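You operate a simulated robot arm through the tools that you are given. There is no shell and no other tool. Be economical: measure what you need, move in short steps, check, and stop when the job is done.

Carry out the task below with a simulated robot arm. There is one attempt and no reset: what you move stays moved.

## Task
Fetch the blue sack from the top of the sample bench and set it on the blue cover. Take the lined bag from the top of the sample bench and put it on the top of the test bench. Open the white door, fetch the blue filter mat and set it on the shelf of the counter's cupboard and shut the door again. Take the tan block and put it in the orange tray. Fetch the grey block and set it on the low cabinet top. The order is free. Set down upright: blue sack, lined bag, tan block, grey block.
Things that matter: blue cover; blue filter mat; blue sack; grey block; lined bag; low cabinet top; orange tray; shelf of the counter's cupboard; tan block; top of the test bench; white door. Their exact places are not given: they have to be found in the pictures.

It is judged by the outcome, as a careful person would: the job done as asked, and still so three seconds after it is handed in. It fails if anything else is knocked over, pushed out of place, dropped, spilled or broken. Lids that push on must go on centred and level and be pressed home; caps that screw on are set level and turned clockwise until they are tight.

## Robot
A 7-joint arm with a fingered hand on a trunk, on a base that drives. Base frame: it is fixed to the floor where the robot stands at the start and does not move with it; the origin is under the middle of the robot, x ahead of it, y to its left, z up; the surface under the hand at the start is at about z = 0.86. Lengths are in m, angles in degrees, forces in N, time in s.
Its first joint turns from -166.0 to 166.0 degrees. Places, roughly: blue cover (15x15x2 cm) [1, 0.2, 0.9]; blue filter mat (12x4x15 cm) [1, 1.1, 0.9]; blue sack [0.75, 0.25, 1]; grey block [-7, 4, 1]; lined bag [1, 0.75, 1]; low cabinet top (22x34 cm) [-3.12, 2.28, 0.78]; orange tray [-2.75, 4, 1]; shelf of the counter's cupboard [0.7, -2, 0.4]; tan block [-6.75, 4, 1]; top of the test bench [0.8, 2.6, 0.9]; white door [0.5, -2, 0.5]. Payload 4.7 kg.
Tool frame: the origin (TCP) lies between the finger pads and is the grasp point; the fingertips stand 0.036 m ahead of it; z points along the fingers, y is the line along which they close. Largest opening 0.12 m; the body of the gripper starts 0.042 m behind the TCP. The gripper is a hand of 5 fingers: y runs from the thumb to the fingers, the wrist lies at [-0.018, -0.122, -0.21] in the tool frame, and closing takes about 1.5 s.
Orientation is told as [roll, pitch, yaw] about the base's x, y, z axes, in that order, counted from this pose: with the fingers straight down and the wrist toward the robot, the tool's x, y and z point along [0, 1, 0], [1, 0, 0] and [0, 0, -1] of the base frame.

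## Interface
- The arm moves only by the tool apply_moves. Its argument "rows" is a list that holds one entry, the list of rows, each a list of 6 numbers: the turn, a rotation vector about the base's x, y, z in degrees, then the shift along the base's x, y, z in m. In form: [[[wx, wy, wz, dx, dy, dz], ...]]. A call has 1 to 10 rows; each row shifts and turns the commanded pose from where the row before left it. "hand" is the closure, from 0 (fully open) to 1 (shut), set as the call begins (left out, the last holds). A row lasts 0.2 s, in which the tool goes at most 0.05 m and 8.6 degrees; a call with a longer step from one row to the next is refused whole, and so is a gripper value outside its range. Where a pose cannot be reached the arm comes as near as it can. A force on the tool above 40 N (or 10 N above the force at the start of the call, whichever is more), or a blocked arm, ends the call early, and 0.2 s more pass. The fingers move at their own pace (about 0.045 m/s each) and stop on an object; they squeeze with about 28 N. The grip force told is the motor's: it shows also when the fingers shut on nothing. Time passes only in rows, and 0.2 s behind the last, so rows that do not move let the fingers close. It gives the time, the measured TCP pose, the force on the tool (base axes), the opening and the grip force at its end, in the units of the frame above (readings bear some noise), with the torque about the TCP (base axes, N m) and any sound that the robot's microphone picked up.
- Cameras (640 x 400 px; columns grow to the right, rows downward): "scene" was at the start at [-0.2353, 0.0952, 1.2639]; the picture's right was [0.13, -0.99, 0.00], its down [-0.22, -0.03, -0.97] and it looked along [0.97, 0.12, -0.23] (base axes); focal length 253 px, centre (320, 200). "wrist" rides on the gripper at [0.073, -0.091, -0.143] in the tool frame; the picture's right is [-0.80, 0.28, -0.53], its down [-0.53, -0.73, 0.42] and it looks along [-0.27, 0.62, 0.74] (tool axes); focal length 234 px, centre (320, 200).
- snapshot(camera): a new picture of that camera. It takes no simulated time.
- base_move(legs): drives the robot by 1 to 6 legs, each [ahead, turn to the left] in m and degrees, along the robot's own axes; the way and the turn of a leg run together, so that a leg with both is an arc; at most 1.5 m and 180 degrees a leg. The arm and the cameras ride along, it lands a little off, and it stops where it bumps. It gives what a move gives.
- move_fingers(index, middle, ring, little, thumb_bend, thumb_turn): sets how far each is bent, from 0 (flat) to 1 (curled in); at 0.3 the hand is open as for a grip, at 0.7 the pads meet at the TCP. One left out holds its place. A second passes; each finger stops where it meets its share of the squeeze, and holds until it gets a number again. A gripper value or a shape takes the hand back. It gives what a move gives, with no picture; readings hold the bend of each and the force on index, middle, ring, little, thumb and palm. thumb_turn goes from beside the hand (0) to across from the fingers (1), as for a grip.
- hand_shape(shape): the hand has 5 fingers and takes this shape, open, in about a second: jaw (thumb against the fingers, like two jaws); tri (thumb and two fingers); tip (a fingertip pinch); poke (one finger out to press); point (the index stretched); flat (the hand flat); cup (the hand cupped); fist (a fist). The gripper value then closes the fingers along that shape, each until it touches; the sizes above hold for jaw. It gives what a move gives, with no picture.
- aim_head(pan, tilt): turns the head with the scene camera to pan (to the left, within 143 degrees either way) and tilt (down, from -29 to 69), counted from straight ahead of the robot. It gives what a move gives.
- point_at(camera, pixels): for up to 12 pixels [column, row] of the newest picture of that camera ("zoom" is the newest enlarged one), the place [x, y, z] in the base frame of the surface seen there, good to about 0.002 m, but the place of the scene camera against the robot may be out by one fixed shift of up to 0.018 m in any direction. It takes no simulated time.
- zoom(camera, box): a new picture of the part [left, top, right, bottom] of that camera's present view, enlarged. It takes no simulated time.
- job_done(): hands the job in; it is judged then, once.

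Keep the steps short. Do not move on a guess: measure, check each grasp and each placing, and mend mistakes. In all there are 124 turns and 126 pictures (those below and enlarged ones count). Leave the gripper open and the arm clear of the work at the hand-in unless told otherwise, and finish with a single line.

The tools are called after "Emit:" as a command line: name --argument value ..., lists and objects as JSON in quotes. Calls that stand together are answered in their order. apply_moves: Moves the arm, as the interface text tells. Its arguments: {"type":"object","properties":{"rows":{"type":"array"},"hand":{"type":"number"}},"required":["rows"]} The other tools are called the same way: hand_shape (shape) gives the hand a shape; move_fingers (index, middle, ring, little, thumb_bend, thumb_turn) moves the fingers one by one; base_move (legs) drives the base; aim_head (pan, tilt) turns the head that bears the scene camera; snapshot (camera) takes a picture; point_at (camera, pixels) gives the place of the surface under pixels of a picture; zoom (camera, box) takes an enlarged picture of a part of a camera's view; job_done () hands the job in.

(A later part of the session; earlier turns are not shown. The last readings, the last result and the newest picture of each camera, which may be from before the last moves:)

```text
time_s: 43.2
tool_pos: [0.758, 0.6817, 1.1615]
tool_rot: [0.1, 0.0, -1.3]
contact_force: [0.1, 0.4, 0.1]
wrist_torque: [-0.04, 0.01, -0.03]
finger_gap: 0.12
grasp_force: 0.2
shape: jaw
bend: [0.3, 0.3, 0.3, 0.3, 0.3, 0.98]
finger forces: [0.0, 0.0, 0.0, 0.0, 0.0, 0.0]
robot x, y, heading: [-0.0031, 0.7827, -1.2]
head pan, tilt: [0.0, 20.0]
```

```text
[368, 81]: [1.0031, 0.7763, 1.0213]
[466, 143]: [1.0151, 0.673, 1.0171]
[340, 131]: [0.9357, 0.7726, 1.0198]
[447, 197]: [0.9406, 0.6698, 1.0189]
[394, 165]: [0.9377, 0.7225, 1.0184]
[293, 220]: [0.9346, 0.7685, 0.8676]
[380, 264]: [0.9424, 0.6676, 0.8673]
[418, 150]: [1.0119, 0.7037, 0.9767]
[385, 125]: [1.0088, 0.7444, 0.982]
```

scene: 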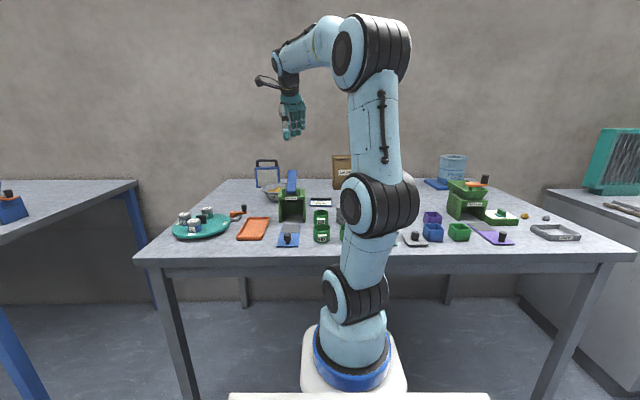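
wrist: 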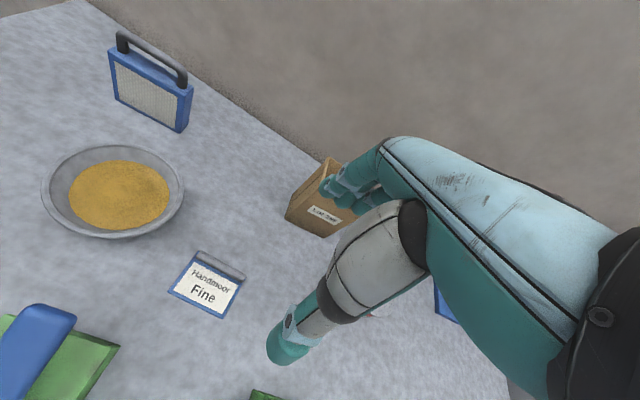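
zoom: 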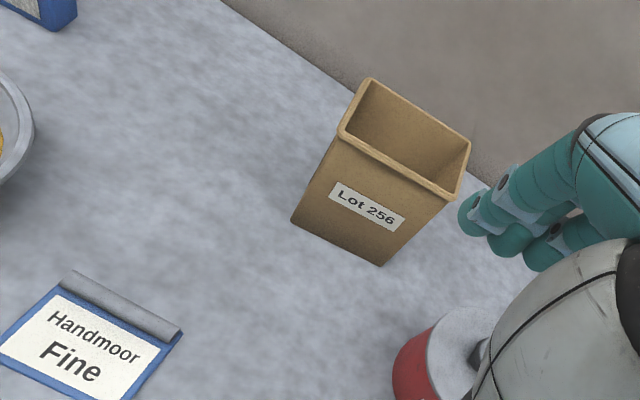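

Bag: x 0.937–1.012, y 0.67–0.775, top z 1.02, yaw ≈+2.7°. Grasp across x from above. Move over it.

Emit:
apply_moves --rows '[[[0, 0, 4, 0.045, 0.008, 0], [0, 0, 0, 0.045, 0.008, 0], [0, 0, 0, 0.045, 0.008, 0], [0, 0, 0, 0.045, 0.008, 0], [0, 0, 0, 0.038, 0.006, 0], [0, 0, 0, 0, 0, -0.04], [0, 0, 0, 0, 0, -0.03], [0, 0, 0, 0, 0, 0]]]'

Emit:
snapshot --camera "wrist"

Emit:
zoom --camera "scene" --box '[260, 110, 400, 220]'

```text
time_s: 45.0
tool_pos: [0.9761, 0.7194, 1.0917]
tool_rot: [0.0, 0.1, 2.7]
contact_force: [0.1, 0.2, -0.6]
wrist_torque: [0.03, -0.02, 0.0]
finger_gap: 0.1198
grasp_force: 0.0
shape: jaw
bend: [0.3, 0.3, 0.3, 0.3, 0.3, 0.98]
finger forces: [0.1, 0.1, 0.1, 0.0, 0.0, 0.1]
robot x, y, heading: [-0.0035, 0.7829, -1.5]
head pan, tilt: [0.0, 20.0]
```

```text
88 pictures are left
```

wrist: 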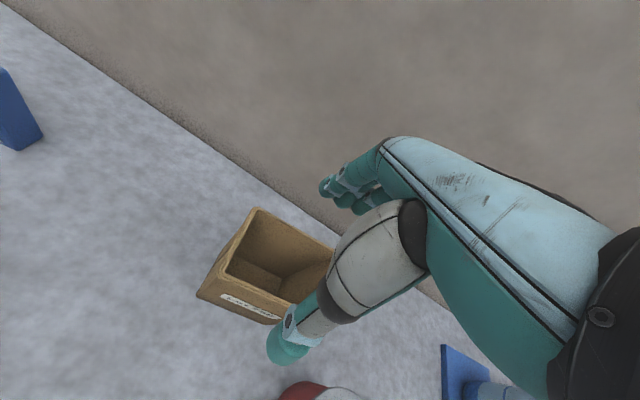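

```text
3.64 times, centred on (330, 165) of scene
```

zoom: 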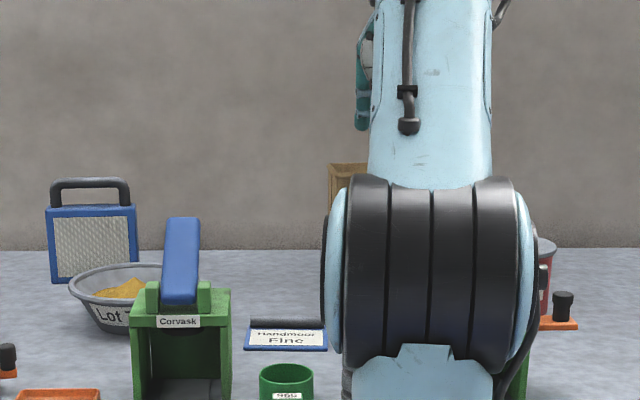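

Emit:
apply_moves --rows '[[[0, 0, 0, 0, 0.002, -0.04], [0, 0, 0, 0, 0, -0.04], [0, 0, 0, 0, 0, -0.027], [0, 0, 0, 0, 0, 0]]]'

Emit:
snapshot --camera "wrist"

```text
time_s: 46.0
tool_pos: [0.9742, 0.7203, 0.9864]
tool_rot: [0.0, 0.0, 2.7]
contact_force: [-0.4, 0.3, 1.9]
wrist_torque: [0.03, 0.03, -0.03]
finger_gap: 0.1201
grasp_force: 0.1
shape: jaw
bend: [0.3, 0.3, 0.3, 0.3, 0.3, 0.98]
finger forces: [1.3, 0.0, 0.1, 0.0, 1.8, 0.0]
robot x, y, heading: [-0.0038, 0.78, -1.0]
head pan, tilt: [0.0, 20.0]
```

```text
86 pictures are left
```

wrist: 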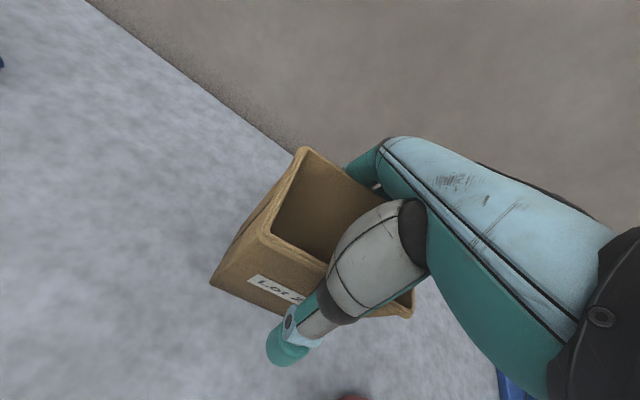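

Straddles the bag, just touching. Close.

Emit:
apply_moves --rows '[[[0, 0, 0, 0, 0, 0], [0, 0, 0, 0, 0, 0], [0, 0, 0, 0, 0, 0], [0, 0, 0, 0, 0, 0], [0, 0, 0, 0, 0, 0], [0, 0, 0, 0, 0, 0]]]' --hand 1

Emit:
snapshot --camera "wrist"

```text
time_s: 47.4
tool_pos: [0.9742, 0.7198, 0.9875]
tool_rot: [-0.1, 0.1, 2.7]
contact_force: [1.3, -0.7, 4.5]
wrist_torque: [-0.27, -0.23, 0.04]
finger_gap: 0.0695
grasp_force: 28.4
shape: jaw
bend: [0.73, 0.47, 0.42, 0.38, 0.61, 0.98]
finger forces: [7.7, 17.0, 3.4, 1.8, 29.2, 0.0]
robot x, y, heading: [-0.0047, 0.7806, -1.1]
head pan, tilt: [0.0, 20.0]
```

```text
85 pictures are left
```

wrist: 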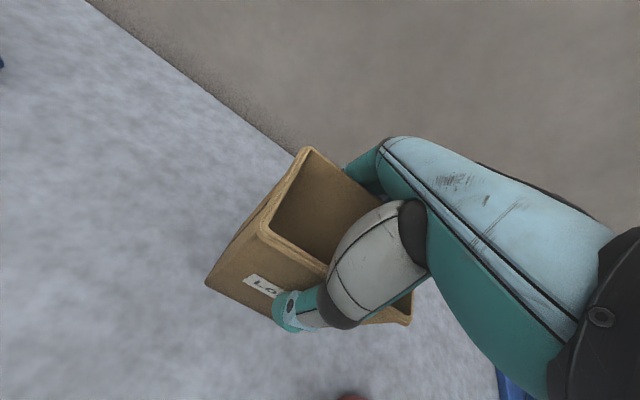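

Gripped at 0.07 gap. Lift and check.

Emit:
apply_moves --rows '[[[0, 0, 0, 0, 0, 0.02], [0, 0, 0, 0, 0, 0.03], [0, 0, 0, 0, 0, 0.03], [0, 0, 0, 0, 0, 0]]]'

Emit:
snapshot --camera "wrist"

Emit:
zoom --camera "scene" --box '[260, 110, 400, 220]'

```text
time_s: 48.4
tool_pos: [0.9787, 0.7201, 1.0659]
tool_rot: [0.0, 0.1, 2.7]
contact_force: [-0.1, 0.7, -0.6]
wrist_torque: [0.0, 0.03, -0.02]
finger_gap: 0.0692
grasp_force: 28.3
shape: jaw
bend: [0.73, 0.47, 0.43, 0.42, 0.61, 0.97]
finger forces: [7.8, 16.1, 3.1, 1.3, 29.1, 0.0]
robot x, y, heading: [-0.0024, 0.7833, -1.2]
head pan, tilt: [0.0, 20.0]
```

```text
84 pictures are left
```

wrist: 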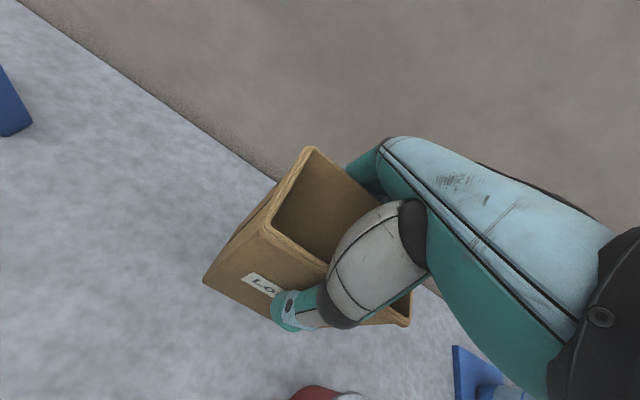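

```text
3.64 times, centred on (330, 165) of scene
```

zoom: 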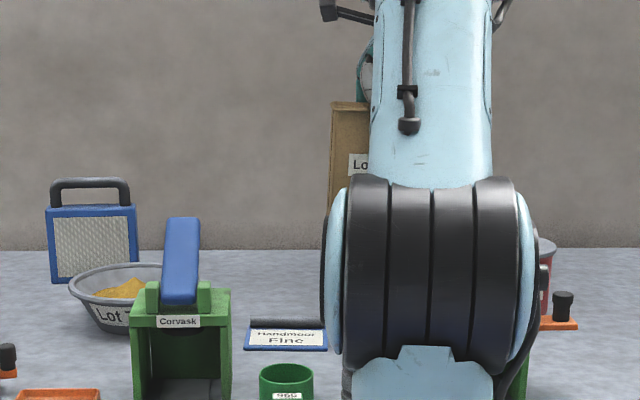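

Bag is up. Check its rim for tilt, then raise higher for travel.

Emit:
point_at --camera "wrist" --pixels '[[309, 152], [267, 226], [408, 298], [300, 246], [206, 280], [290, 325]]'

Emit:
apply_moves --rows '[[[0, 0, 0, 0, 0, 0.04], [0, 0, 0, 0, 0, 0.04], [0, 0, 0, -0.04, 0, 0.02], [0, 0, 0, -0.045, 0, 0.02], [0, 0, 0, -0.045, 0, 0], [0, 0, 0, -0.045, 0, 0], [0, 0, 0, -0.045, 0, 0], [0, 0, 0, 0, 0, 0]]]'

```text
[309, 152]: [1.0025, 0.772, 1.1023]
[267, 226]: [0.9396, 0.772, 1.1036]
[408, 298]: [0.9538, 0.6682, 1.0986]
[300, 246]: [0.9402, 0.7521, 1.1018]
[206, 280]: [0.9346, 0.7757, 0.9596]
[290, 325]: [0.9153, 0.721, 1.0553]
```

```text
time_s: 50.2
tool_pos: [0.7568, 0.7192, 1.1826]
tool_rot: [0.0, 0.1, 2.6]
contact_force: [0.4, 0.3, 0.1]
wrist_torque: [0.02, 0.04, 0.04]
finger_gap: 0.0689
grasp_force: 28.0
shape: jaw
bend: [0.74, 0.47, 0.43, 0.43, 0.61, 0.97]
finger forces: [8.0, 15.9, 3.3, 1.6, 29.2, 0.0]
robot x, y, heading: [-0.0032, 0.7805, -1.3]
head pan, tilt: [0.0, 20.0]
```

Drive to the test bench with the bag held high, stopping back from it to look.

Emit:
base_move --legs '[[-0.33, 0], [0, 91], [1.35, 0], [0, -90]]'

Emit:
aim_head --pan 20 --tilt 20

Emit:
snapshot --camera "scene"

```text
time_s: 66.5
tool_pos: [0.4454, 2.104, 1.1835]
tool_rot: [-0.1, 0.0, 3.5]
contact_force: [-0.2, 0.1, -0.7]
wrist_torque: [0.0, 0.0, 0.0]
finger_gap: 0.0676
grasp_force: 28.0
shape: jaw
bend: [0.74, 0.48, 0.44, 0.43, 0.62, 0.97]
finger forces: [6.8, 15.3, 3.2, 1.5, 27.1, 0.1]
robot x, y, heading: [-0.3204, 2.1589, -0.3]
head pan, tilt: [0.0, 20.0]
```

```text
time_s: 67.3
tool_pos: [0.4451, 2.104, 1.183]
tool_rot: [0.0, -0.1, 3.6]
contact_force: [-0.6, -0.3, -0.7]
wrist_torque: [0.02, 0.0, -0.01]
finger_gap: 0.0678
grasp_force: 28.6
shape: jaw
bend: [0.74, 0.48, 0.44, 0.43, 0.62, 0.97]
finger forces: [6.8, 15.3, 3.2, 1.4, 26.9, 0.1]
robot x, y, heading: [-0.3182, 2.1588, -0.5]
head pan, tilt: [20.0, 20.0]
```

```text
82 pictures are left
```

scene: 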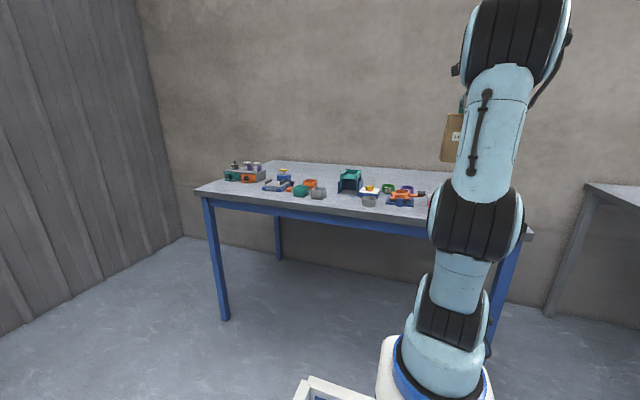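

Emit:
point_at --camera "scene" --pixels '[[310, 170], [320, 178], [400, 172], [350, 193], [400, 205], [318, 198], [255, 172], [426, 180], [200, 190], [230, 163]]'

Emit:
zoom --camera "scene" --box '[200, 140, 440, 230]'

```text
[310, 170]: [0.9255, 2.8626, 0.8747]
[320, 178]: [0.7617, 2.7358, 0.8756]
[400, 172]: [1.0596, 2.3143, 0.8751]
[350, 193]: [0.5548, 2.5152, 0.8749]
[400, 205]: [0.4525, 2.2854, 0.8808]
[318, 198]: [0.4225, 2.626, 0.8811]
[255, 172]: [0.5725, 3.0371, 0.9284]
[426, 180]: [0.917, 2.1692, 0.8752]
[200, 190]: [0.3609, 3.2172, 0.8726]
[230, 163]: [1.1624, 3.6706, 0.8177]
```

```text
2.67 times, centred on (320, 185) of scene
```

zoom: 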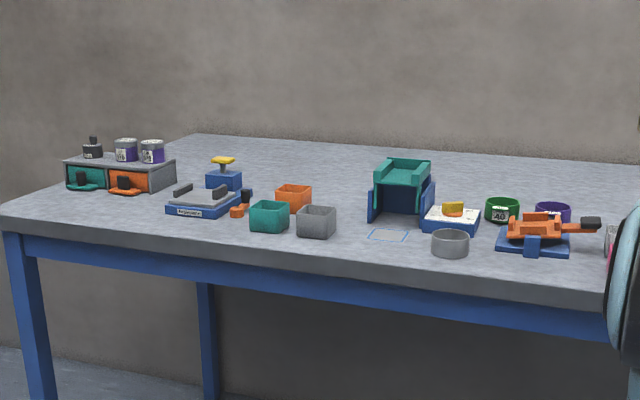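

Free table around (0.85,2.15) behind the small items. Drive forward 0.3 and look with the wrist camera.

Emit:
base_move --legs '[[0.3, 0]]'

Emit:
snapshot --camera "wrist"

Emit:
aim_head --pan -15 --tilt 20

Emit:
snapshot --camera "scene"

```text
time_s: 69.4
tool_pos: [0.7514, 2.1067, 1.1821]
tool_rot: [0.0, 0.0, 3.7]
contact_force: [-0.3, -0.1, 0.1]
wrist_torque: [-0.03, -0.01, 0.01]
finger_gap: 0.0678
grasp_force: 27.9
shape: jaw
bend: [0.74, 0.48, 0.44, 0.43, 0.62, 0.97]
finger forces: [6.9, 15.3, 3.2, 1.5, 27.1, 0.0]
robot x, y, heading: [-0.0093, 2.1571, -0.0]
head pan, tilt: [20.0, 20.0]
```

```text
80 pictures are left
```

wrist: 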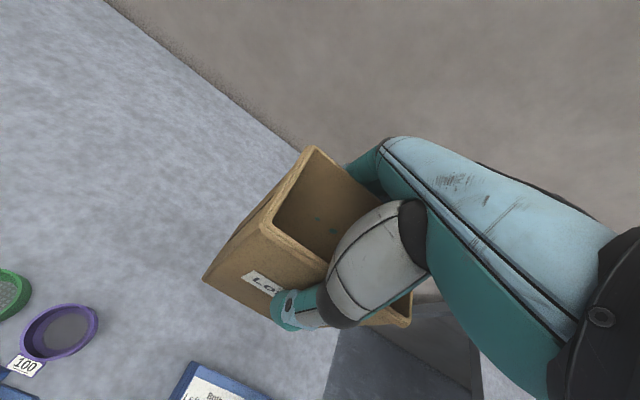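

```text
time_s: 70.4
tool_pos: [0.7519, 2.1065, 1.1841]
tool_rot: [0.0, 0.0, 3.8]
contact_force: [0.2, 0.6, -0.2]
wrist_torque: [0.01, -0.01, -0.02]
finger_gap: 0.0676
grasp_force: 27.6
shape: jaw
bend: [0.74, 0.48, 0.44, 0.43, 0.62, 0.97]
finger forces: [6.8, 15.4, 3.2, 1.5, 27.0, 0.1]
robot x, y, heading: [-0.0106, 2.1556, -0.1]
head pan, tilt: [-15.0, 20.0]
```

```text
79 pictures are left
```

scene: 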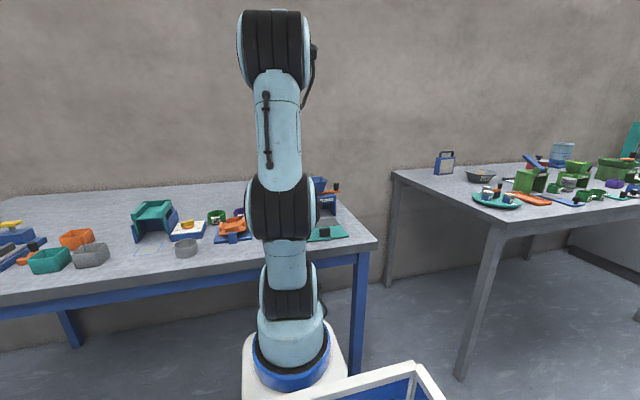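

There is a blue mill at right (325,195). Measure it and the nearby things.

Emit:
point_at --camera "scene" --pixels '[[322, 182], [327, 205], [335, 188], [237, 212], [340, 200], [345, 212]]'

Emit:
point_at --camera "wrist" --pixels '[[97, 318], [225, 385], [190, 240], [20, 290], [200, 362], [270, 398], [285, 135]]'

Emit:
zoom --camera "scene" --box '[290, 160, 390, 250]'

```text
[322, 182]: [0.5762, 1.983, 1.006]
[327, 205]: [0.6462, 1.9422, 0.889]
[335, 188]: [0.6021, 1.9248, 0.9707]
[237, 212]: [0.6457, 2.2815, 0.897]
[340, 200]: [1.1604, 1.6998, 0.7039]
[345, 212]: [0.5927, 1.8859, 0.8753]
```

```text
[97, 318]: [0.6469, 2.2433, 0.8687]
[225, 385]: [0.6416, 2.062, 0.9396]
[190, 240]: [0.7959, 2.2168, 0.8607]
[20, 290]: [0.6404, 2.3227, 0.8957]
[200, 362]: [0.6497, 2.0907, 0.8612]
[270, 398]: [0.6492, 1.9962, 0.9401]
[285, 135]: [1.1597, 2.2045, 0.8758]
```

```text
4.44 times, centred on (340, 205) of scene
```

zoom: 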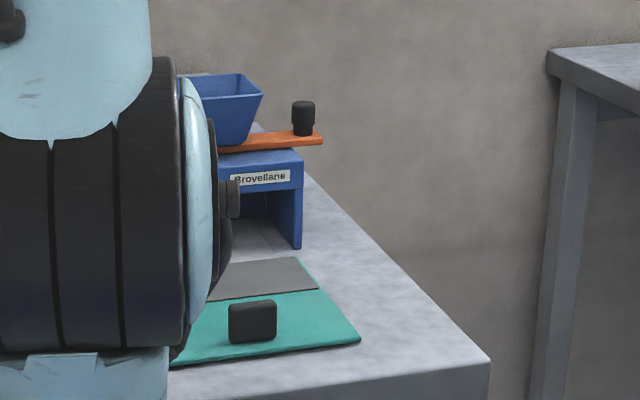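

Place at (0.90,2.17): clear of the mill (x<0.67) and bowls. Move over and lower to just above contact.

Emit:
apply_moves --rows '[[[0, 0, 0, 0.04, 0.015, 0], [0, 0, 0, 0.04, 0.015, 0], [0, 0, 0, 0.04, 0.015, 0], [0, 0, 0, 0.03, 0.018, 0], [0, 0, 0, 0, 0, -0.045], [0, 0, 0, 0, 0, -0.045], [0, 0, 0, 0, 0, -0.045], [0, 0, 0, 0, 0, -0.045], [0, 0, 0, 0, 0, -0.01], [0, 0, 0, 0, 0, 0]]]'

Emit:
snapshot --camera "wrist"

```text
time_s: 72.6
tool_pos: [0.903, 2.1694, 0.9923]
tool_rot: [0.1, 0.0, 3.9]
contact_force: [-0.1, 1.2, -1.5]
wrist_torque: [-0.01, 0.02, -0.02]
finger_gap: 0.0674
grasp_force: 27.8
shape: jaw
bend: [0.74, 0.48, 0.44, 0.44, 0.62, 0.97]
finger forces: [7.0, 15.2, 3.2, 1.4, 27.1, 0.0]
robot x, y, heading: [-0.0115, 2.156, -0.2]
head pan, tilt: [-15.0, 20.0]
```

```text
77 pictures are left
```

wrist: 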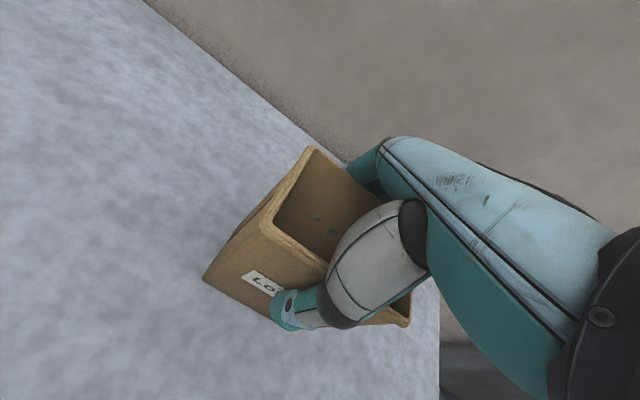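

Emit:
apply_moves --rows '[[[0, 0, 0, 0, 0, -0.003], [0, 0, 0, 0, 0, -0.002], [0, 0, 0, 0, 0, -0.002], [0, 0, 0, 0, 0, 0]]]'

```text
time_s: 73.6
tool_pos: [0.9009, 2.1696, 0.9862]
tool_rot: [0.0, -0.1, 3.8]
contact_force: [-0.8, 0.8, 5.2]
wrist_torque: [-0.11, -0.06, 0.01]
finger_gap: 0.0671
grasp_force: 27.7
shape: jaw
bend: [0.74, 0.48, 0.44, 0.44, 0.62, 0.97]
finger forces: [6.9, 15.2, 3.3, 1.6, 28.0, 0.0]
robot x, y, heading: [-0.01, 2.1537, -0.1]
head pan, tilt: [-15.0, 20.0]
```

Touching down. Open.

Emit:
apply_moves --rows '[[[0, 0, 0, 0, 0, 0], [0, 0, 0, 0, 0, 0], [0, 0, 0, 0, 0, 0], [0, 0, 0, 0, 0, 0], [0, 0, 0, 0, 0, 0], [0, 0, 0, 0, 0, 0], [0, 0, 0, 0, 0, 0]]]' --hand 0

Emit:
snapshot --camera "wrist"

```text
time_s: 75.2
tool_pos: [0.9019, 2.1688, 0.9865]
tool_rot: [-0.1, 0.0, 3.8]
contact_force: [-0.2, -0.1, -1.1]
wrist_torque: [0.03, 0.01, -0.02]
finger_gap: 0.1201
grasp_force: 0.1
shape: jaw
bend: [0.3, 0.3, 0.3, 0.3, 0.3, 0.98]
finger forces: [1.4, 0.0, 0.0, 0.1, 1.4, 0.0]
robot x, y, heading: [-0.0076, 2.1532, -0.0]
head pan, tilt: [-15.0, 20.0]
```

```text
76 pictures are left
```

wrist: 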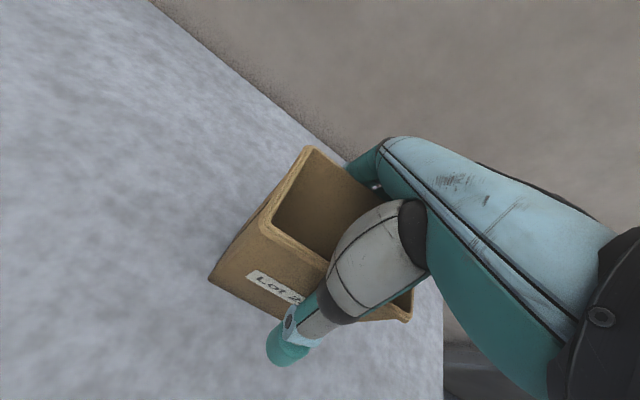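

Index and thumb still brush the bag; open wider before rising.

Emit:
move_fingers --index 0.12 --middle 0.12 --ring 0.12 --little 0.12 --thumb_bend 0.15

Emit:
apply_moves --rows '[[[0, 0, 0, 0, 0, 0.02], [0, 0, 0, 0, 0, 0.03], [0, 0, 0, 0, 0, 0.045], [0, 0, 0, 0, 0, 0.045], [0, 0, 0, 0, 0, 0.03], [0, 0, 0, -0.045, 0, 0], [0, 0, 0, -0.045, 0, 0], [0, 0, 0, -0.045, 0, 0], [0, 0, 0, -0.045, 0, 0]]]'

Emit:
snapshot --camera "wrist"

```text
time_s: 76.2
tool_pos: [0.9031, 2.1689, 0.9873]
tool_rot: [0.0, 0.1, 3.7]
contact_force: [-0.1, 0.0, -0.2]
wrist_torque: [-0.01, -0.03, -0.01]
finger_gap: 0.1666
grasp_force: 0.2
shape: fingers
bend: [0.12, 0.12, 0.12, 0.12, 0.15, 0.98]
finger forces: [0.1, 0.0, 0.0, 0.0, 0.0, 0.0]
robot x, y, heading: [-0.0122, 2.1581, -0.4]
head pan, tilt: [-15.0, 20.0]
```

```text
time_s: 78.2
tool_pos: [0.7218, 2.171, 1.1564]
tool_rot: [0.0, 0.1, 3.8]
contact_force: [0.9, 0.1, -0.1]
wrist_torque: [0.03, 0.07, 0.01]
finger_gap: 0.1667
grasp_force: 0.0
shape: fingers
bend: [0.12, 0.12, 0.12, 0.12, 0.15, 0.98]
finger forces: [0.0, 0.0, 0.0, 0.1, 0.0, 0.0]
robot x, y, heading: [-0.0097, 2.1568, -0.0]
head pan, tilt: [-15.0, 20.0]
```

```text
75 pictures are left
```

wrist: 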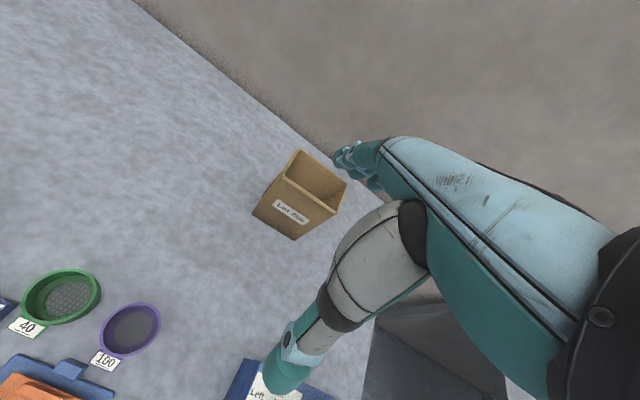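

Lined bag stands on the test bench. Now look around for a way to the blocks (x≈-7, y≈4) and tray.

Emit:
aim_head --pan 90 --tilt 10

Emit:
snapshot --camera "scene"

Emit:
aim_head --pan 142 --tilt 10

Emit:
snapshot --camera "scene"

```text
time_s: 80.0
tool_pos: [0.7218, 2.1711, 1.1579]
tool_rot: [0.0, -0.1, 3.8]
contact_force: [-0.9, -0.9, 0.1]
wrist_torque: [0.0, -0.01, -0.03]
finger_gap: 0.1671
grasp_force: 0.1
shape: fingers
bend: [0.12, 0.12, 0.12, 0.12, 0.15, 0.98]
finger forces: [0.0, 0.0, 0.0, 0.0, 0.1, 0.0]
robot x, y, heading: [-0.0084, 2.1543, -0.3]
head pan, tilt: [90.0, 10.0]
```

```text
74 pictures are left
```

scene: 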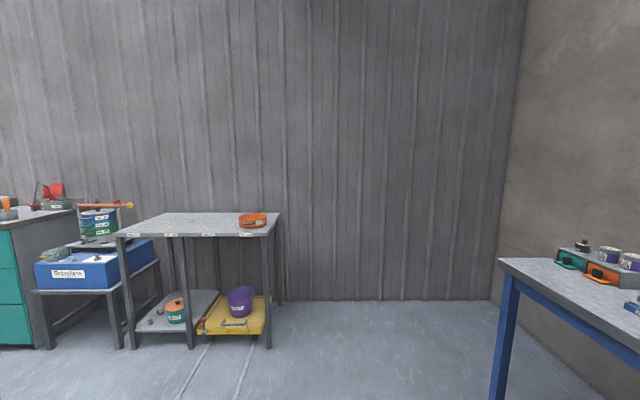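

```text
time_s: 81.2
tool_pos: [0.7224, 2.1703, 1.1579]
tool_rot: [-0.1, 0.0, 3.8]
contact_force: [-0.7, 0.5, 0.2]
wrist_torque: [0.01, 0.02, 0.01]
finger_gap: 0.1668
grasp_force: 0.1
shape: fingers
bend: [0.12, 0.12, 0.12, 0.12, 0.15, 0.98]
finger forces: [0.0, 0.0, 0.0, 0.0, 0.0, 0.0]
robot x, y, heading: [-0.0108, 2.1565, -0.2]
head pan, tilt: [142.0, 10.0]
```

```text
73 pictures are left
```

scene: 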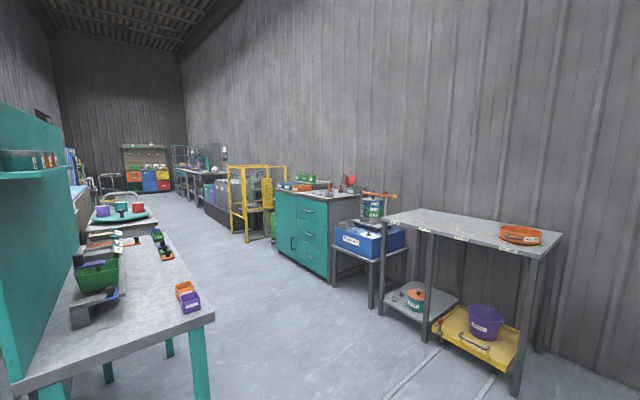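

Emit:
point_at --camera "scene" --pixels '[[195, 395], [330, 270], [300, 190], [265, 242], [520, 235], [200, 225], [130, 210], [370, 305], [205, 310], [240, 170], [100, 370], [345, 190]]'

Emit:
zoom --camera "scene" --box '[60, 120, 360, 290]'

```text
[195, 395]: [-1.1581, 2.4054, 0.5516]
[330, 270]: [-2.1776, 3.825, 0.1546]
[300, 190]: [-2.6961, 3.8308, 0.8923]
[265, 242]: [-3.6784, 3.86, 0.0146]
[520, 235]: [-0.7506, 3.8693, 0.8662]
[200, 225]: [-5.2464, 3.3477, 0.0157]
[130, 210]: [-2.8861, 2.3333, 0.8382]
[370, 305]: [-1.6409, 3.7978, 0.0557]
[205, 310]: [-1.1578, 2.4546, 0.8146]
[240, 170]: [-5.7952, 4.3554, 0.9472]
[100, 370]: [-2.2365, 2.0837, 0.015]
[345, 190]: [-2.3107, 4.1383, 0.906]
```

```text
2.13 times, centred on (210, 205) of scene
```

zoom: 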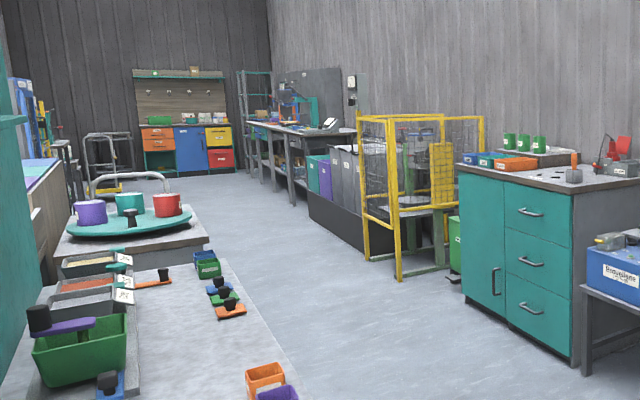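

There is an aisle at y≈3.15. I drive into it, pausing at x≈-3.3 to look.

Emit:
base_move --legs '[[-0.32, 0], [0, 90], [1.0, 0], [0, 90], [1.5, 0], [1.4, 0]]'

Emit:
aim_head --pan 0 --tilt 12

Emit:
snapshot --camera "scene"

Emit:
aim_head --pan -65 --tilt 20

Emit:
snapshot --camera "scene"

Emit:
aim_head --pan 80 --tilt 20

Emit:
snapshot --camera "scene"

```text
time_s: 109.3
tool_pos: [-3.9261, 3.1472, 1.1573]
tool_rot: [0.1, 0.1, -176.5]
contact_force: [-0.6, -0.1, -0.7]
wrist_torque: [0.02, -0.02, -0.05]
finger_gap: 0.1671
grasp_force: 0.1
shape: fingers
bend: [0.12, 0.12, 0.12, 0.12, 0.15, 0.98]
finger forces: [0.0, 0.0, 0.0, 0.0, 0.0, 0.1]
robot x, y, heading: [-3.1929, 3.1581, 179.6]
head pan, tilt: [142.0, 10.0]
```

```text
time_s: 111.5
tool_pos: [-3.927, 3.1475, 1.1562]
tool_rot: [0.0, 0.0, -176.6]
contact_force: [0.6, -0.5, 0.2]
wrist_torque: [-0.01, 0.0, -0.01]
finger_gap: 0.167
grasp_force: 0.0
shape: fingers
bend: [0.12, 0.12, 0.12, 0.12, 0.15, 0.98]
finger forces: [0.0, 0.1, 0.0, 0.0, 0.0, 0.0]
robot x, y, heading: [-3.1985, 3.1568, 179.4]
head pan, tilt: [0.0, 12.0]
```

```text
71 pictures are left
```

scene: 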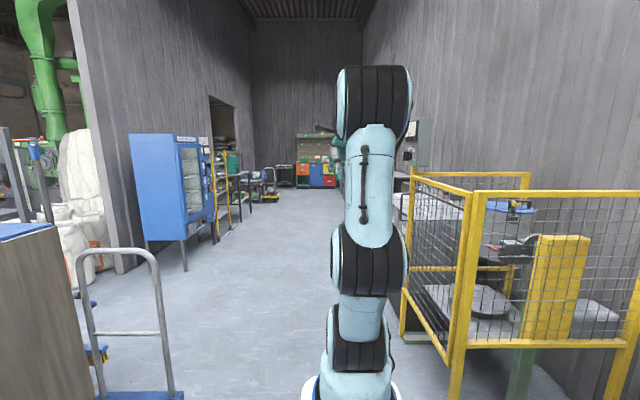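

```text
time_s: 112.9
tool_pos: [-3.928, 3.1471, 1.1584]
tool_rot: [0.0, -0.1, -176.5]
contact_force: [-0.3, 0.5, 1.0]
wrist_torque: [-0.03, 0.02, 0.01]
finger_gap: 0.1671
grasp_force: 0.0
shape: fingers
bend: [0.12, 0.12, 0.12, 0.12, 0.15, 0.98]
finger forces: [0.0, 0.0, 0.1, 0.1, 0.0, 0.0]
robot x, y, heading: [-3.1985, 3.161, 179.3]
head pan, tilt: [-65.0, 20.0]
```

```text
70 pictures are left
```

scene: 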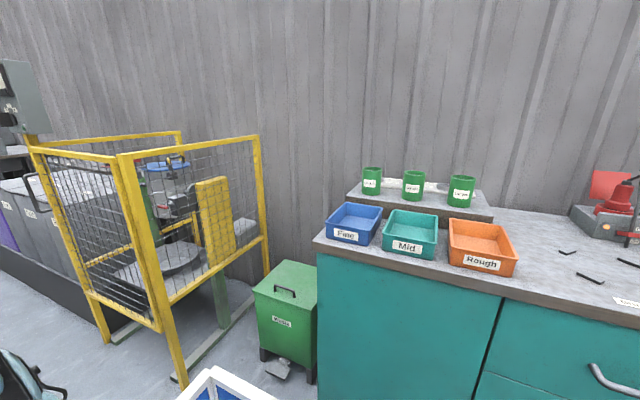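

```text
time_s: 115.2
tool_pos: [-3.927, 3.1472, 1.1571]
tool_rot: [0.0, 0.1, -176.6]
contact_force: [0.0, 0.2, -0.6]
wrist_torque: [-0.01, 0.01, 0.02]
finger_gap: 0.1673
grasp_force: 0.0
shape: fingers
bend: [0.12, 0.12, 0.12, 0.12, 0.15, 0.98]
finger forces: [0.0, 0.0, 0.0, 0.0, 0.0, 0.0]
robot x, y, heading: [-3.1948, 3.1591, 179.8]
head pan, tilt: [80.0, 20.0]
```

```text
69 pictures are left
```

scene: 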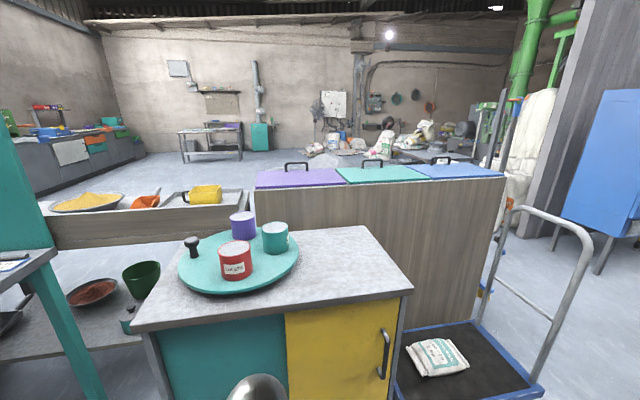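

Found: orange "Rough" tray on the teal cabinet, low cabinet with yellow door whose right half of the top is free. Measuring the low cabinet top now.

Emit:
point_at --camera "scene" --pixels '[[340, 260], [360, 228], [410, 288], [300, 302], [298, 240], [320, 235], [290, 270], [136, 325], [350, 290], [380, 250]]'

Emit:
aim_head --pan -75 --tilt 25

Emit:
snapshot --camera "scene"

```text
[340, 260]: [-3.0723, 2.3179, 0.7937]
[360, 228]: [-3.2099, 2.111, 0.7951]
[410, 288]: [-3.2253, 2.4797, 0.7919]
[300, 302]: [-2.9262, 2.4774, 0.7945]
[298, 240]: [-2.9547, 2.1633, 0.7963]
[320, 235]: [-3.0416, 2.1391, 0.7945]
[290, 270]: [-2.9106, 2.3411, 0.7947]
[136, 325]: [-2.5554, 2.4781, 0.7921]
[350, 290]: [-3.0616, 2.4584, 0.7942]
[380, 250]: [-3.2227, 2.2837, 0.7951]
```

```text
time_s: 117.6
tool_pos: [-3.9273, 3.1472, 1.1572]
tool_rot: [0.0, 0.0, -176.6]
contact_force: [0.2, 0.4, -0.3]
wrist_torque: [-0.01, 0.01, 0.01]
finger_gap: 0.1671
grasp_force: 0.0
shape: fingers
bend: [0.12, 0.12, 0.12, 0.12, 0.15, 0.98]
finger forces: [0.0, 0.0, 0.2, 0.0, 0.0, 0.1]
robot x, y, heading: [-3.1931, 3.1581, 179.3]
head pan, tilt: [-75.0, 25.0]
```

```text
68 pictures are left
```

scene: 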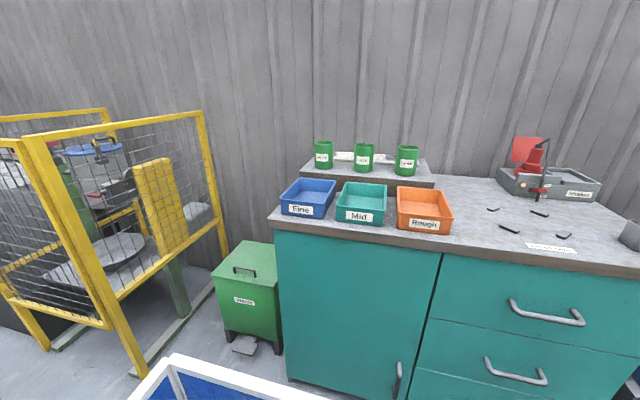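

Emit:
point_at --camera "scene" --pixels '[[396, 190], [442, 191], [398, 226], [452, 230], [420, 203], [420, 196], [330, 290], [280, 225], [370, 300]]'

Emit:
base_move --legs '[[1.5, 0], [1.2, 0]]'

Emit:
aim_head --pan -35 --tilt 15

Emit:
snapshot --camera "scene"

```text
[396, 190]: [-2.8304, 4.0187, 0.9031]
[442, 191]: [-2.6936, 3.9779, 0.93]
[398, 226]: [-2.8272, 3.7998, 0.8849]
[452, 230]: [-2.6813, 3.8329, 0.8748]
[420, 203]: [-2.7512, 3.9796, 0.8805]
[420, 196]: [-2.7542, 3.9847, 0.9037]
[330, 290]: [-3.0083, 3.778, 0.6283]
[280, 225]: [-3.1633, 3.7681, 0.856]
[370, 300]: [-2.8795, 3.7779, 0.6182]
```

```text
time_s: 130.7
tool_pos: [-6.6127, 3.0713, 1.1574]
tool_rot: [0.0, 0.0, -174.7]
contact_force: [0.1, 0.2, -0.7]
wrist_torque: [0.01, 0.06, 0.0]
finger_gap: 0.1671
grasp_force: 0.2
shape: fingers
bend: [0.12, 0.12, 0.12, 0.12, 0.15, 0.98]
finger forces: [0.0, 0.0, 0.1, 0.0, 0.0, 0.0]
robot x, y, heading: [-5.8821, 3.1052, -179.0]
head pan, tilt: [-75.0, 25.0]
```

```text
time_s: 131.7
tool_pos: [-6.6122, 3.0719, 1.1583]
tool_rot: [0.0, 0.1, -174.7]
contact_force: [-0.7, 0.8, 0.2]
wrist_torque: [-0.01, 0.0, -0.02]
finger_gap: 0.167
grasp_force: 0.1
shape: fingers
bend: [0.12, 0.12, 0.12, 0.12, 0.15, 0.98]
finger forces: [0.0, 0.1, 0.0, 0.1, 0.0, 0.0]
robot x, y, heading: [-5.8828, 3.109, -178.8]
head pan, tilt: [-35.0, 15.0]
```

```text
67 pictures are left
```

scene: 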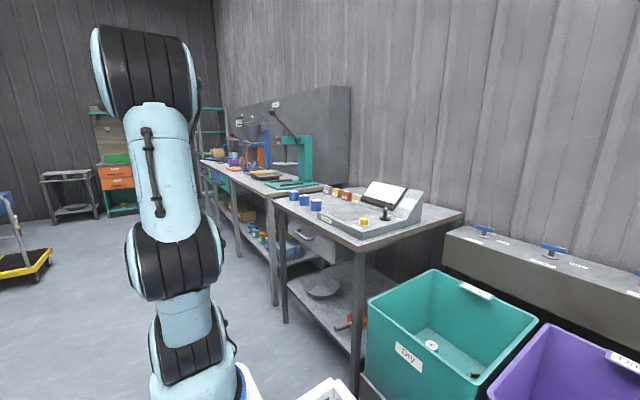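

Emit:
zoom --camera "scene" --box '[250, 160, 430, 260]'

Emit:
point_at --camera "scene" --pixels '[[344, 194], [326, 190], [335, 193], [355, 245], [284, 195], [250, 195], [315, 204], [370, 250], [370, 320]]'

```text
3.56 times, centred on (340, 210) of scene
```

zoom: 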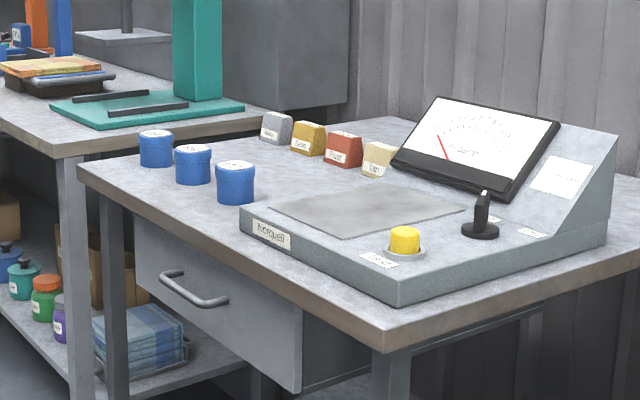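

```text
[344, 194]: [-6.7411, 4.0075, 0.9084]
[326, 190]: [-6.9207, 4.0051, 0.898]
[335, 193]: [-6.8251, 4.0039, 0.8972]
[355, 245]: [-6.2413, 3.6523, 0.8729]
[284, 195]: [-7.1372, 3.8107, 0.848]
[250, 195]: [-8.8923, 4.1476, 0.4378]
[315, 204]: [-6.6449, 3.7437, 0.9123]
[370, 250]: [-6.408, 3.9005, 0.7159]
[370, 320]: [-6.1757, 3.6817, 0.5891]
```

Emit:
point_at --camera "zoom" --pixels '[[277, 122], [308, 129], [343, 141], [378, 150], [378, 168], [277, 136], [366, 160], [391, 165]]'

```text
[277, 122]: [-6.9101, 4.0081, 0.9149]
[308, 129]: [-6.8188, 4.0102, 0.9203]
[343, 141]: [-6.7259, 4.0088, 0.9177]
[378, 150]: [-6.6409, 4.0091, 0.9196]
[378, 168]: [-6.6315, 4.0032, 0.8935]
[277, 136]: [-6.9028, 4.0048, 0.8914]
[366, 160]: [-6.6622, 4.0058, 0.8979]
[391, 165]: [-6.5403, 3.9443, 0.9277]
```

Blocks in a row: grey (-6.91,4.01), tan (-6.64,4.01), tops z≈0.905. Retract the hand a little, then drive to face them.

Emit:
apply_moves --rows '[[[0, 0, 0, 0.045, 0, 0], [0, 0, 0, 0.045, 0, 0], [0, 0, 0, 0.045, 0, 0], [0, 0, 0, 0.03, 0, 0.02]]]'

Emit:
base_move --legs '[[0.85, 0], [0, -91]]'

Emit:
aim_head --pan 0 --tilt 20

Emit:
snapshot --camera "scene"

Emit:
snapshot --camera "wrist"

```text
time_s: 132.7
tool_pos: [-6.4482, 3.0742, 1.1775]
tool_rot: [0.0, 0.1, -174.7]
contact_force: [-1.7, -0.2, -0.7]
wrist_torque: [0.01, -0.06, 0.03]
finger_gap: 0.1672
grasp_force: 0.1
shape: fingers
bend: [0.12, 0.12, 0.12, 0.12, 0.15, 0.98]
finger forces: [0.1, 0.0, 0.1, 0.1, 0.0, 0.1]
robot x, y, heading: [-5.8816, 3.1046, -178.5]
head pan, tilt: [-35.0, 15.0]
```

```text
time_s: 141.1
tool_pos: [-6.7418, 3.6628, 1.1764]
tool_rot: [0.0, 0.1, 93.2]
contact_force: [-0.5, 0.3, 0.8]
wrist_torque: [0.06, -0.01, 0.01]
finger_gap: 0.1672
grasp_force: 0.0
shape: fingers
bend: [0.12, 0.12, 0.12, 0.12, 0.15, 0.98]
finger forces: [0.0, 0.0, 0.0, 0.0, 0.0, 0.0]
robot x, y, heading: [-6.7291, 3.0977, 89.1]
head pan, tilt: [-35.0, 15.0]
```

```text
time_s: 142.1
tool_pos: [-6.7408, 3.6627, 1.1771]
tool_rot: [0.0, 0.0, 93.2]
contact_force: [0.9, 0.8, -0.3]
wrist_torque: [-0.05, -0.01, -0.01]
finger_gap: 0.1668
grasp_force: 0.1
shape: fingers
bend: [0.12, 0.12, 0.12, 0.12, 0.15, 0.98]
finger forces: [0.0, 0.0, 0.0, 0.0, 0.0, 0.0]
robot x, y, heading: [-6.7268, 3.097, 89.2]
head pan, tilt: [0.0, 20.0]
```

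```text
65 pictures are left
```

scene: 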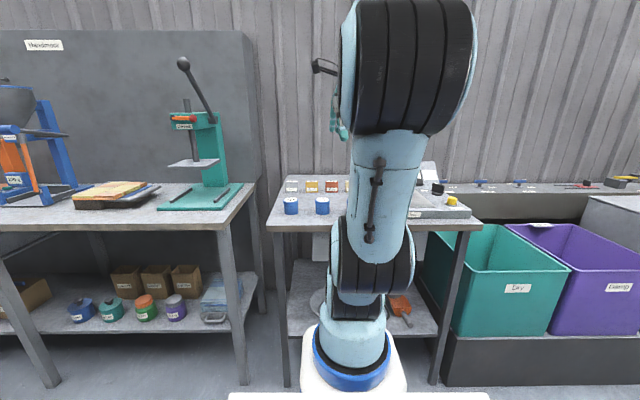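

```text
64 pictures are left
```

wrist: 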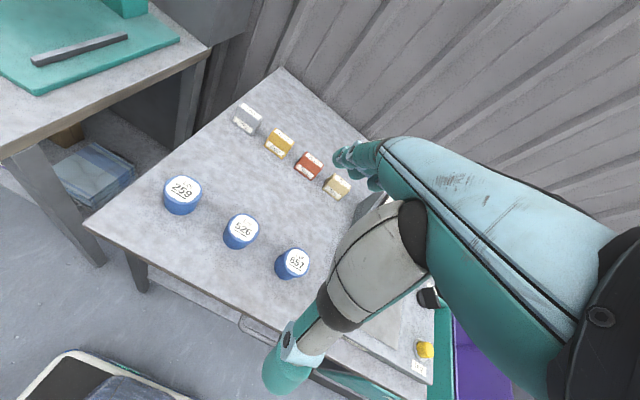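

Emit:
zoom --camera "wrist" --box '[225, 90, 385, 220]'

```text
3.08 times, centred on (305, 155) of wrist
```

zoom: 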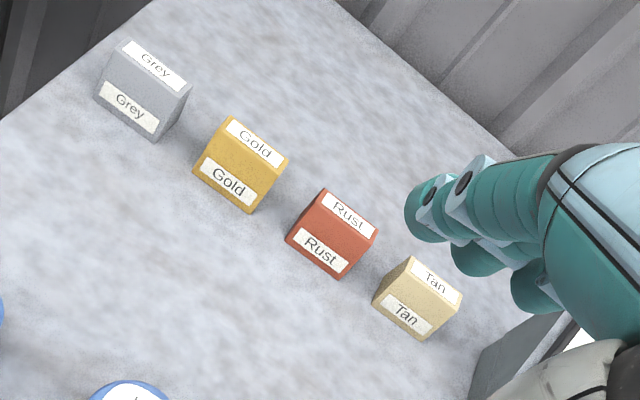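

Emit:
point_at --camera "zoom" --pixels '[[412, 258], [461, 293], [392, 270], [442, 307], [374, 300], [424, 338], [127, 41], [190, 86], [112, 58], [97, 98], [155, 141], [480, 340]]'

```text
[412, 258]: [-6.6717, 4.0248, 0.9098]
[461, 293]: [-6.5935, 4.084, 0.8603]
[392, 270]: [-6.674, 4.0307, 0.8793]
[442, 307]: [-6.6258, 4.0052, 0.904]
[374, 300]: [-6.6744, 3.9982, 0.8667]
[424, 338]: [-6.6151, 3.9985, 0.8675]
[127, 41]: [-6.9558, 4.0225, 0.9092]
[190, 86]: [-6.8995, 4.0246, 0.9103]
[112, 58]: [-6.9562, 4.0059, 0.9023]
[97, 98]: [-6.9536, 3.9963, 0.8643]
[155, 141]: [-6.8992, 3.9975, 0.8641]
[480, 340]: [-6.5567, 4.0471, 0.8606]
```

Tan block: centre ≈(-6.645,4.015), 0.055 wide, top 0.91. The console is close at right, so I use the three-finger shape.

Emit:
hand_shape --shape "tri"

Emit:
apply_moves --rows '[[[0, 0, 0, 0.01, 0.045, 0], [0, 0, 0, 0.01, 0.045, 0], [0, 0, 0, 0.015, 0.045, 0], [0, 0, 0, 0.015, 0.045, 0], [0, 0, 0, 0.015, 0.045, -0.01], [0, 0, 0, 0.015, 0.045, -0.01], [0, 0, 0, 0.015, 0.045, -0.01], [0, 0, -3, 0, 0.035, -0.03], [0, 0, 0, 0, 0, -0.045], [0, 0, 0, 0, 0, -0.045]]]'

Emit:
snapshot --camera "wrist"

```text
time_s: 143.0
tool_pos: [-6.7416, 3.6637, 1.177]
tool_rot: [0.0, 0.0, 93.2]
contact_force: [0.5, -0.4, -0.6]
wrist_torque: [-0.01, -0.03, 0.03]
finger_gap: 0.1197
grasp_force: 0.0
shape: tri
bend: [0.3, 0.3, 0.99, 0.99, 0.3, 0.98]
finger forces: [0.0, 0.0, 0.0, 0.1, 0.1, 0.0]
robot x, y, heading: [-6.727, 3.0967, 89.4]
head pan, tilt: [0.0, 20.0]
```

```text
time_s: 145.2
tool_pos: [-6.6432, 4.0105, 1.0255]
tool_rot: [-0.1, 0.0, 90.3]
contact_force: [0.1, 0.5, 1.0]
wrist_torque: [0.02, -0.03, -0.01]
finger_gap: 0.12
grasp_force: 0.0
shape: tri
bend: [0.3, 0.3, 0.99, 0.99, 0.3, 0.98]
finger forces: [0.1, 0.0, 0.0, 0.1, 0.1, 0.0]
robot x, y, heading: [-6.7321, 3.0976, 89.3]
head pan, tilt: [0.0, 20.0]
```

```text
62 pictures are left
```

wrist: 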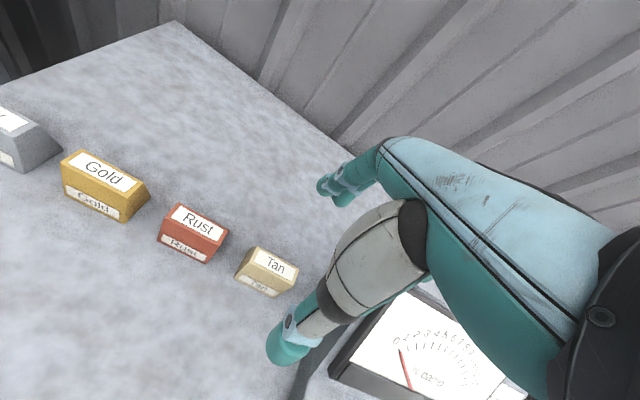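

Emit:
point_at --camera "wrist" --pixels '[[330, 375], [405, 293], [300, 370], [280, 345], [245, 248], [297, 268], [237, 280], [280, 297], [330, 185]]'

```text
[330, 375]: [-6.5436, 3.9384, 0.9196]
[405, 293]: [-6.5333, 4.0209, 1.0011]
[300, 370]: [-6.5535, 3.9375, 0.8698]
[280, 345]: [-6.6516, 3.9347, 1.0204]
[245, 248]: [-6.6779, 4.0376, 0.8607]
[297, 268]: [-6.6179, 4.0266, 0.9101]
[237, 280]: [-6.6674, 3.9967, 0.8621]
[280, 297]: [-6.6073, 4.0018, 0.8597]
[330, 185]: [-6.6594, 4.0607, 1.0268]
```

Adjust x -0.012, y +0.005 and descend to TCP z≈0.906.

Emit:
apply_moves --rows '[[[0, 0, 0, -0.012, 0.005, 0], [0, 0, 0, 0, 0, -0.045], [0, 0, 0, 0, 0, -0.045], [0, 0, 0, 0, 0, -0.029], [0, 0, 0, 0, 0, 0]]]'

Emit:
snapshot --camera "wrist"

```text
time_s: 146.4
tool_pos: [-6.6597, 4.0189, 0.9083]
tool_rot: [0.0, -0.1, 90.2]
contact_force: [0.4, -1.1, -0.6]
wrist_torque: [0.0, 0.03, -0.03]
finger_gap: 0.1201
grasp_force: 0.1
shape: tri
bend: [0.3, 0.3, 0.99, 0.99, 0.3, 0.98]
finger forces: [0.0, 0.0, 0.1, 0.0, 0.0, 0.1]
robot x, y, heading: [-6.7298, 3.0979, 89.0]
head pan, tilt: [0.0, 20.0]
```

```text
61 pictures are left
```

wrist: 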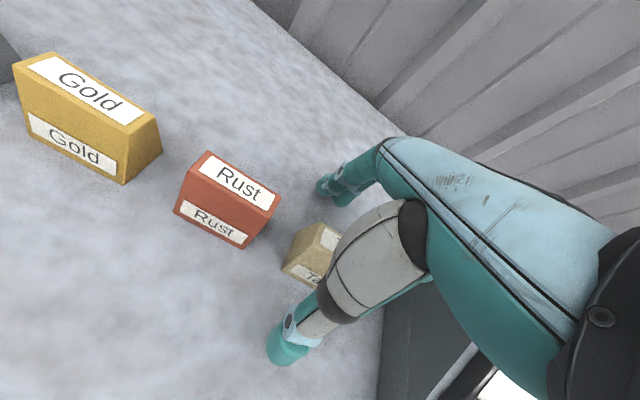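

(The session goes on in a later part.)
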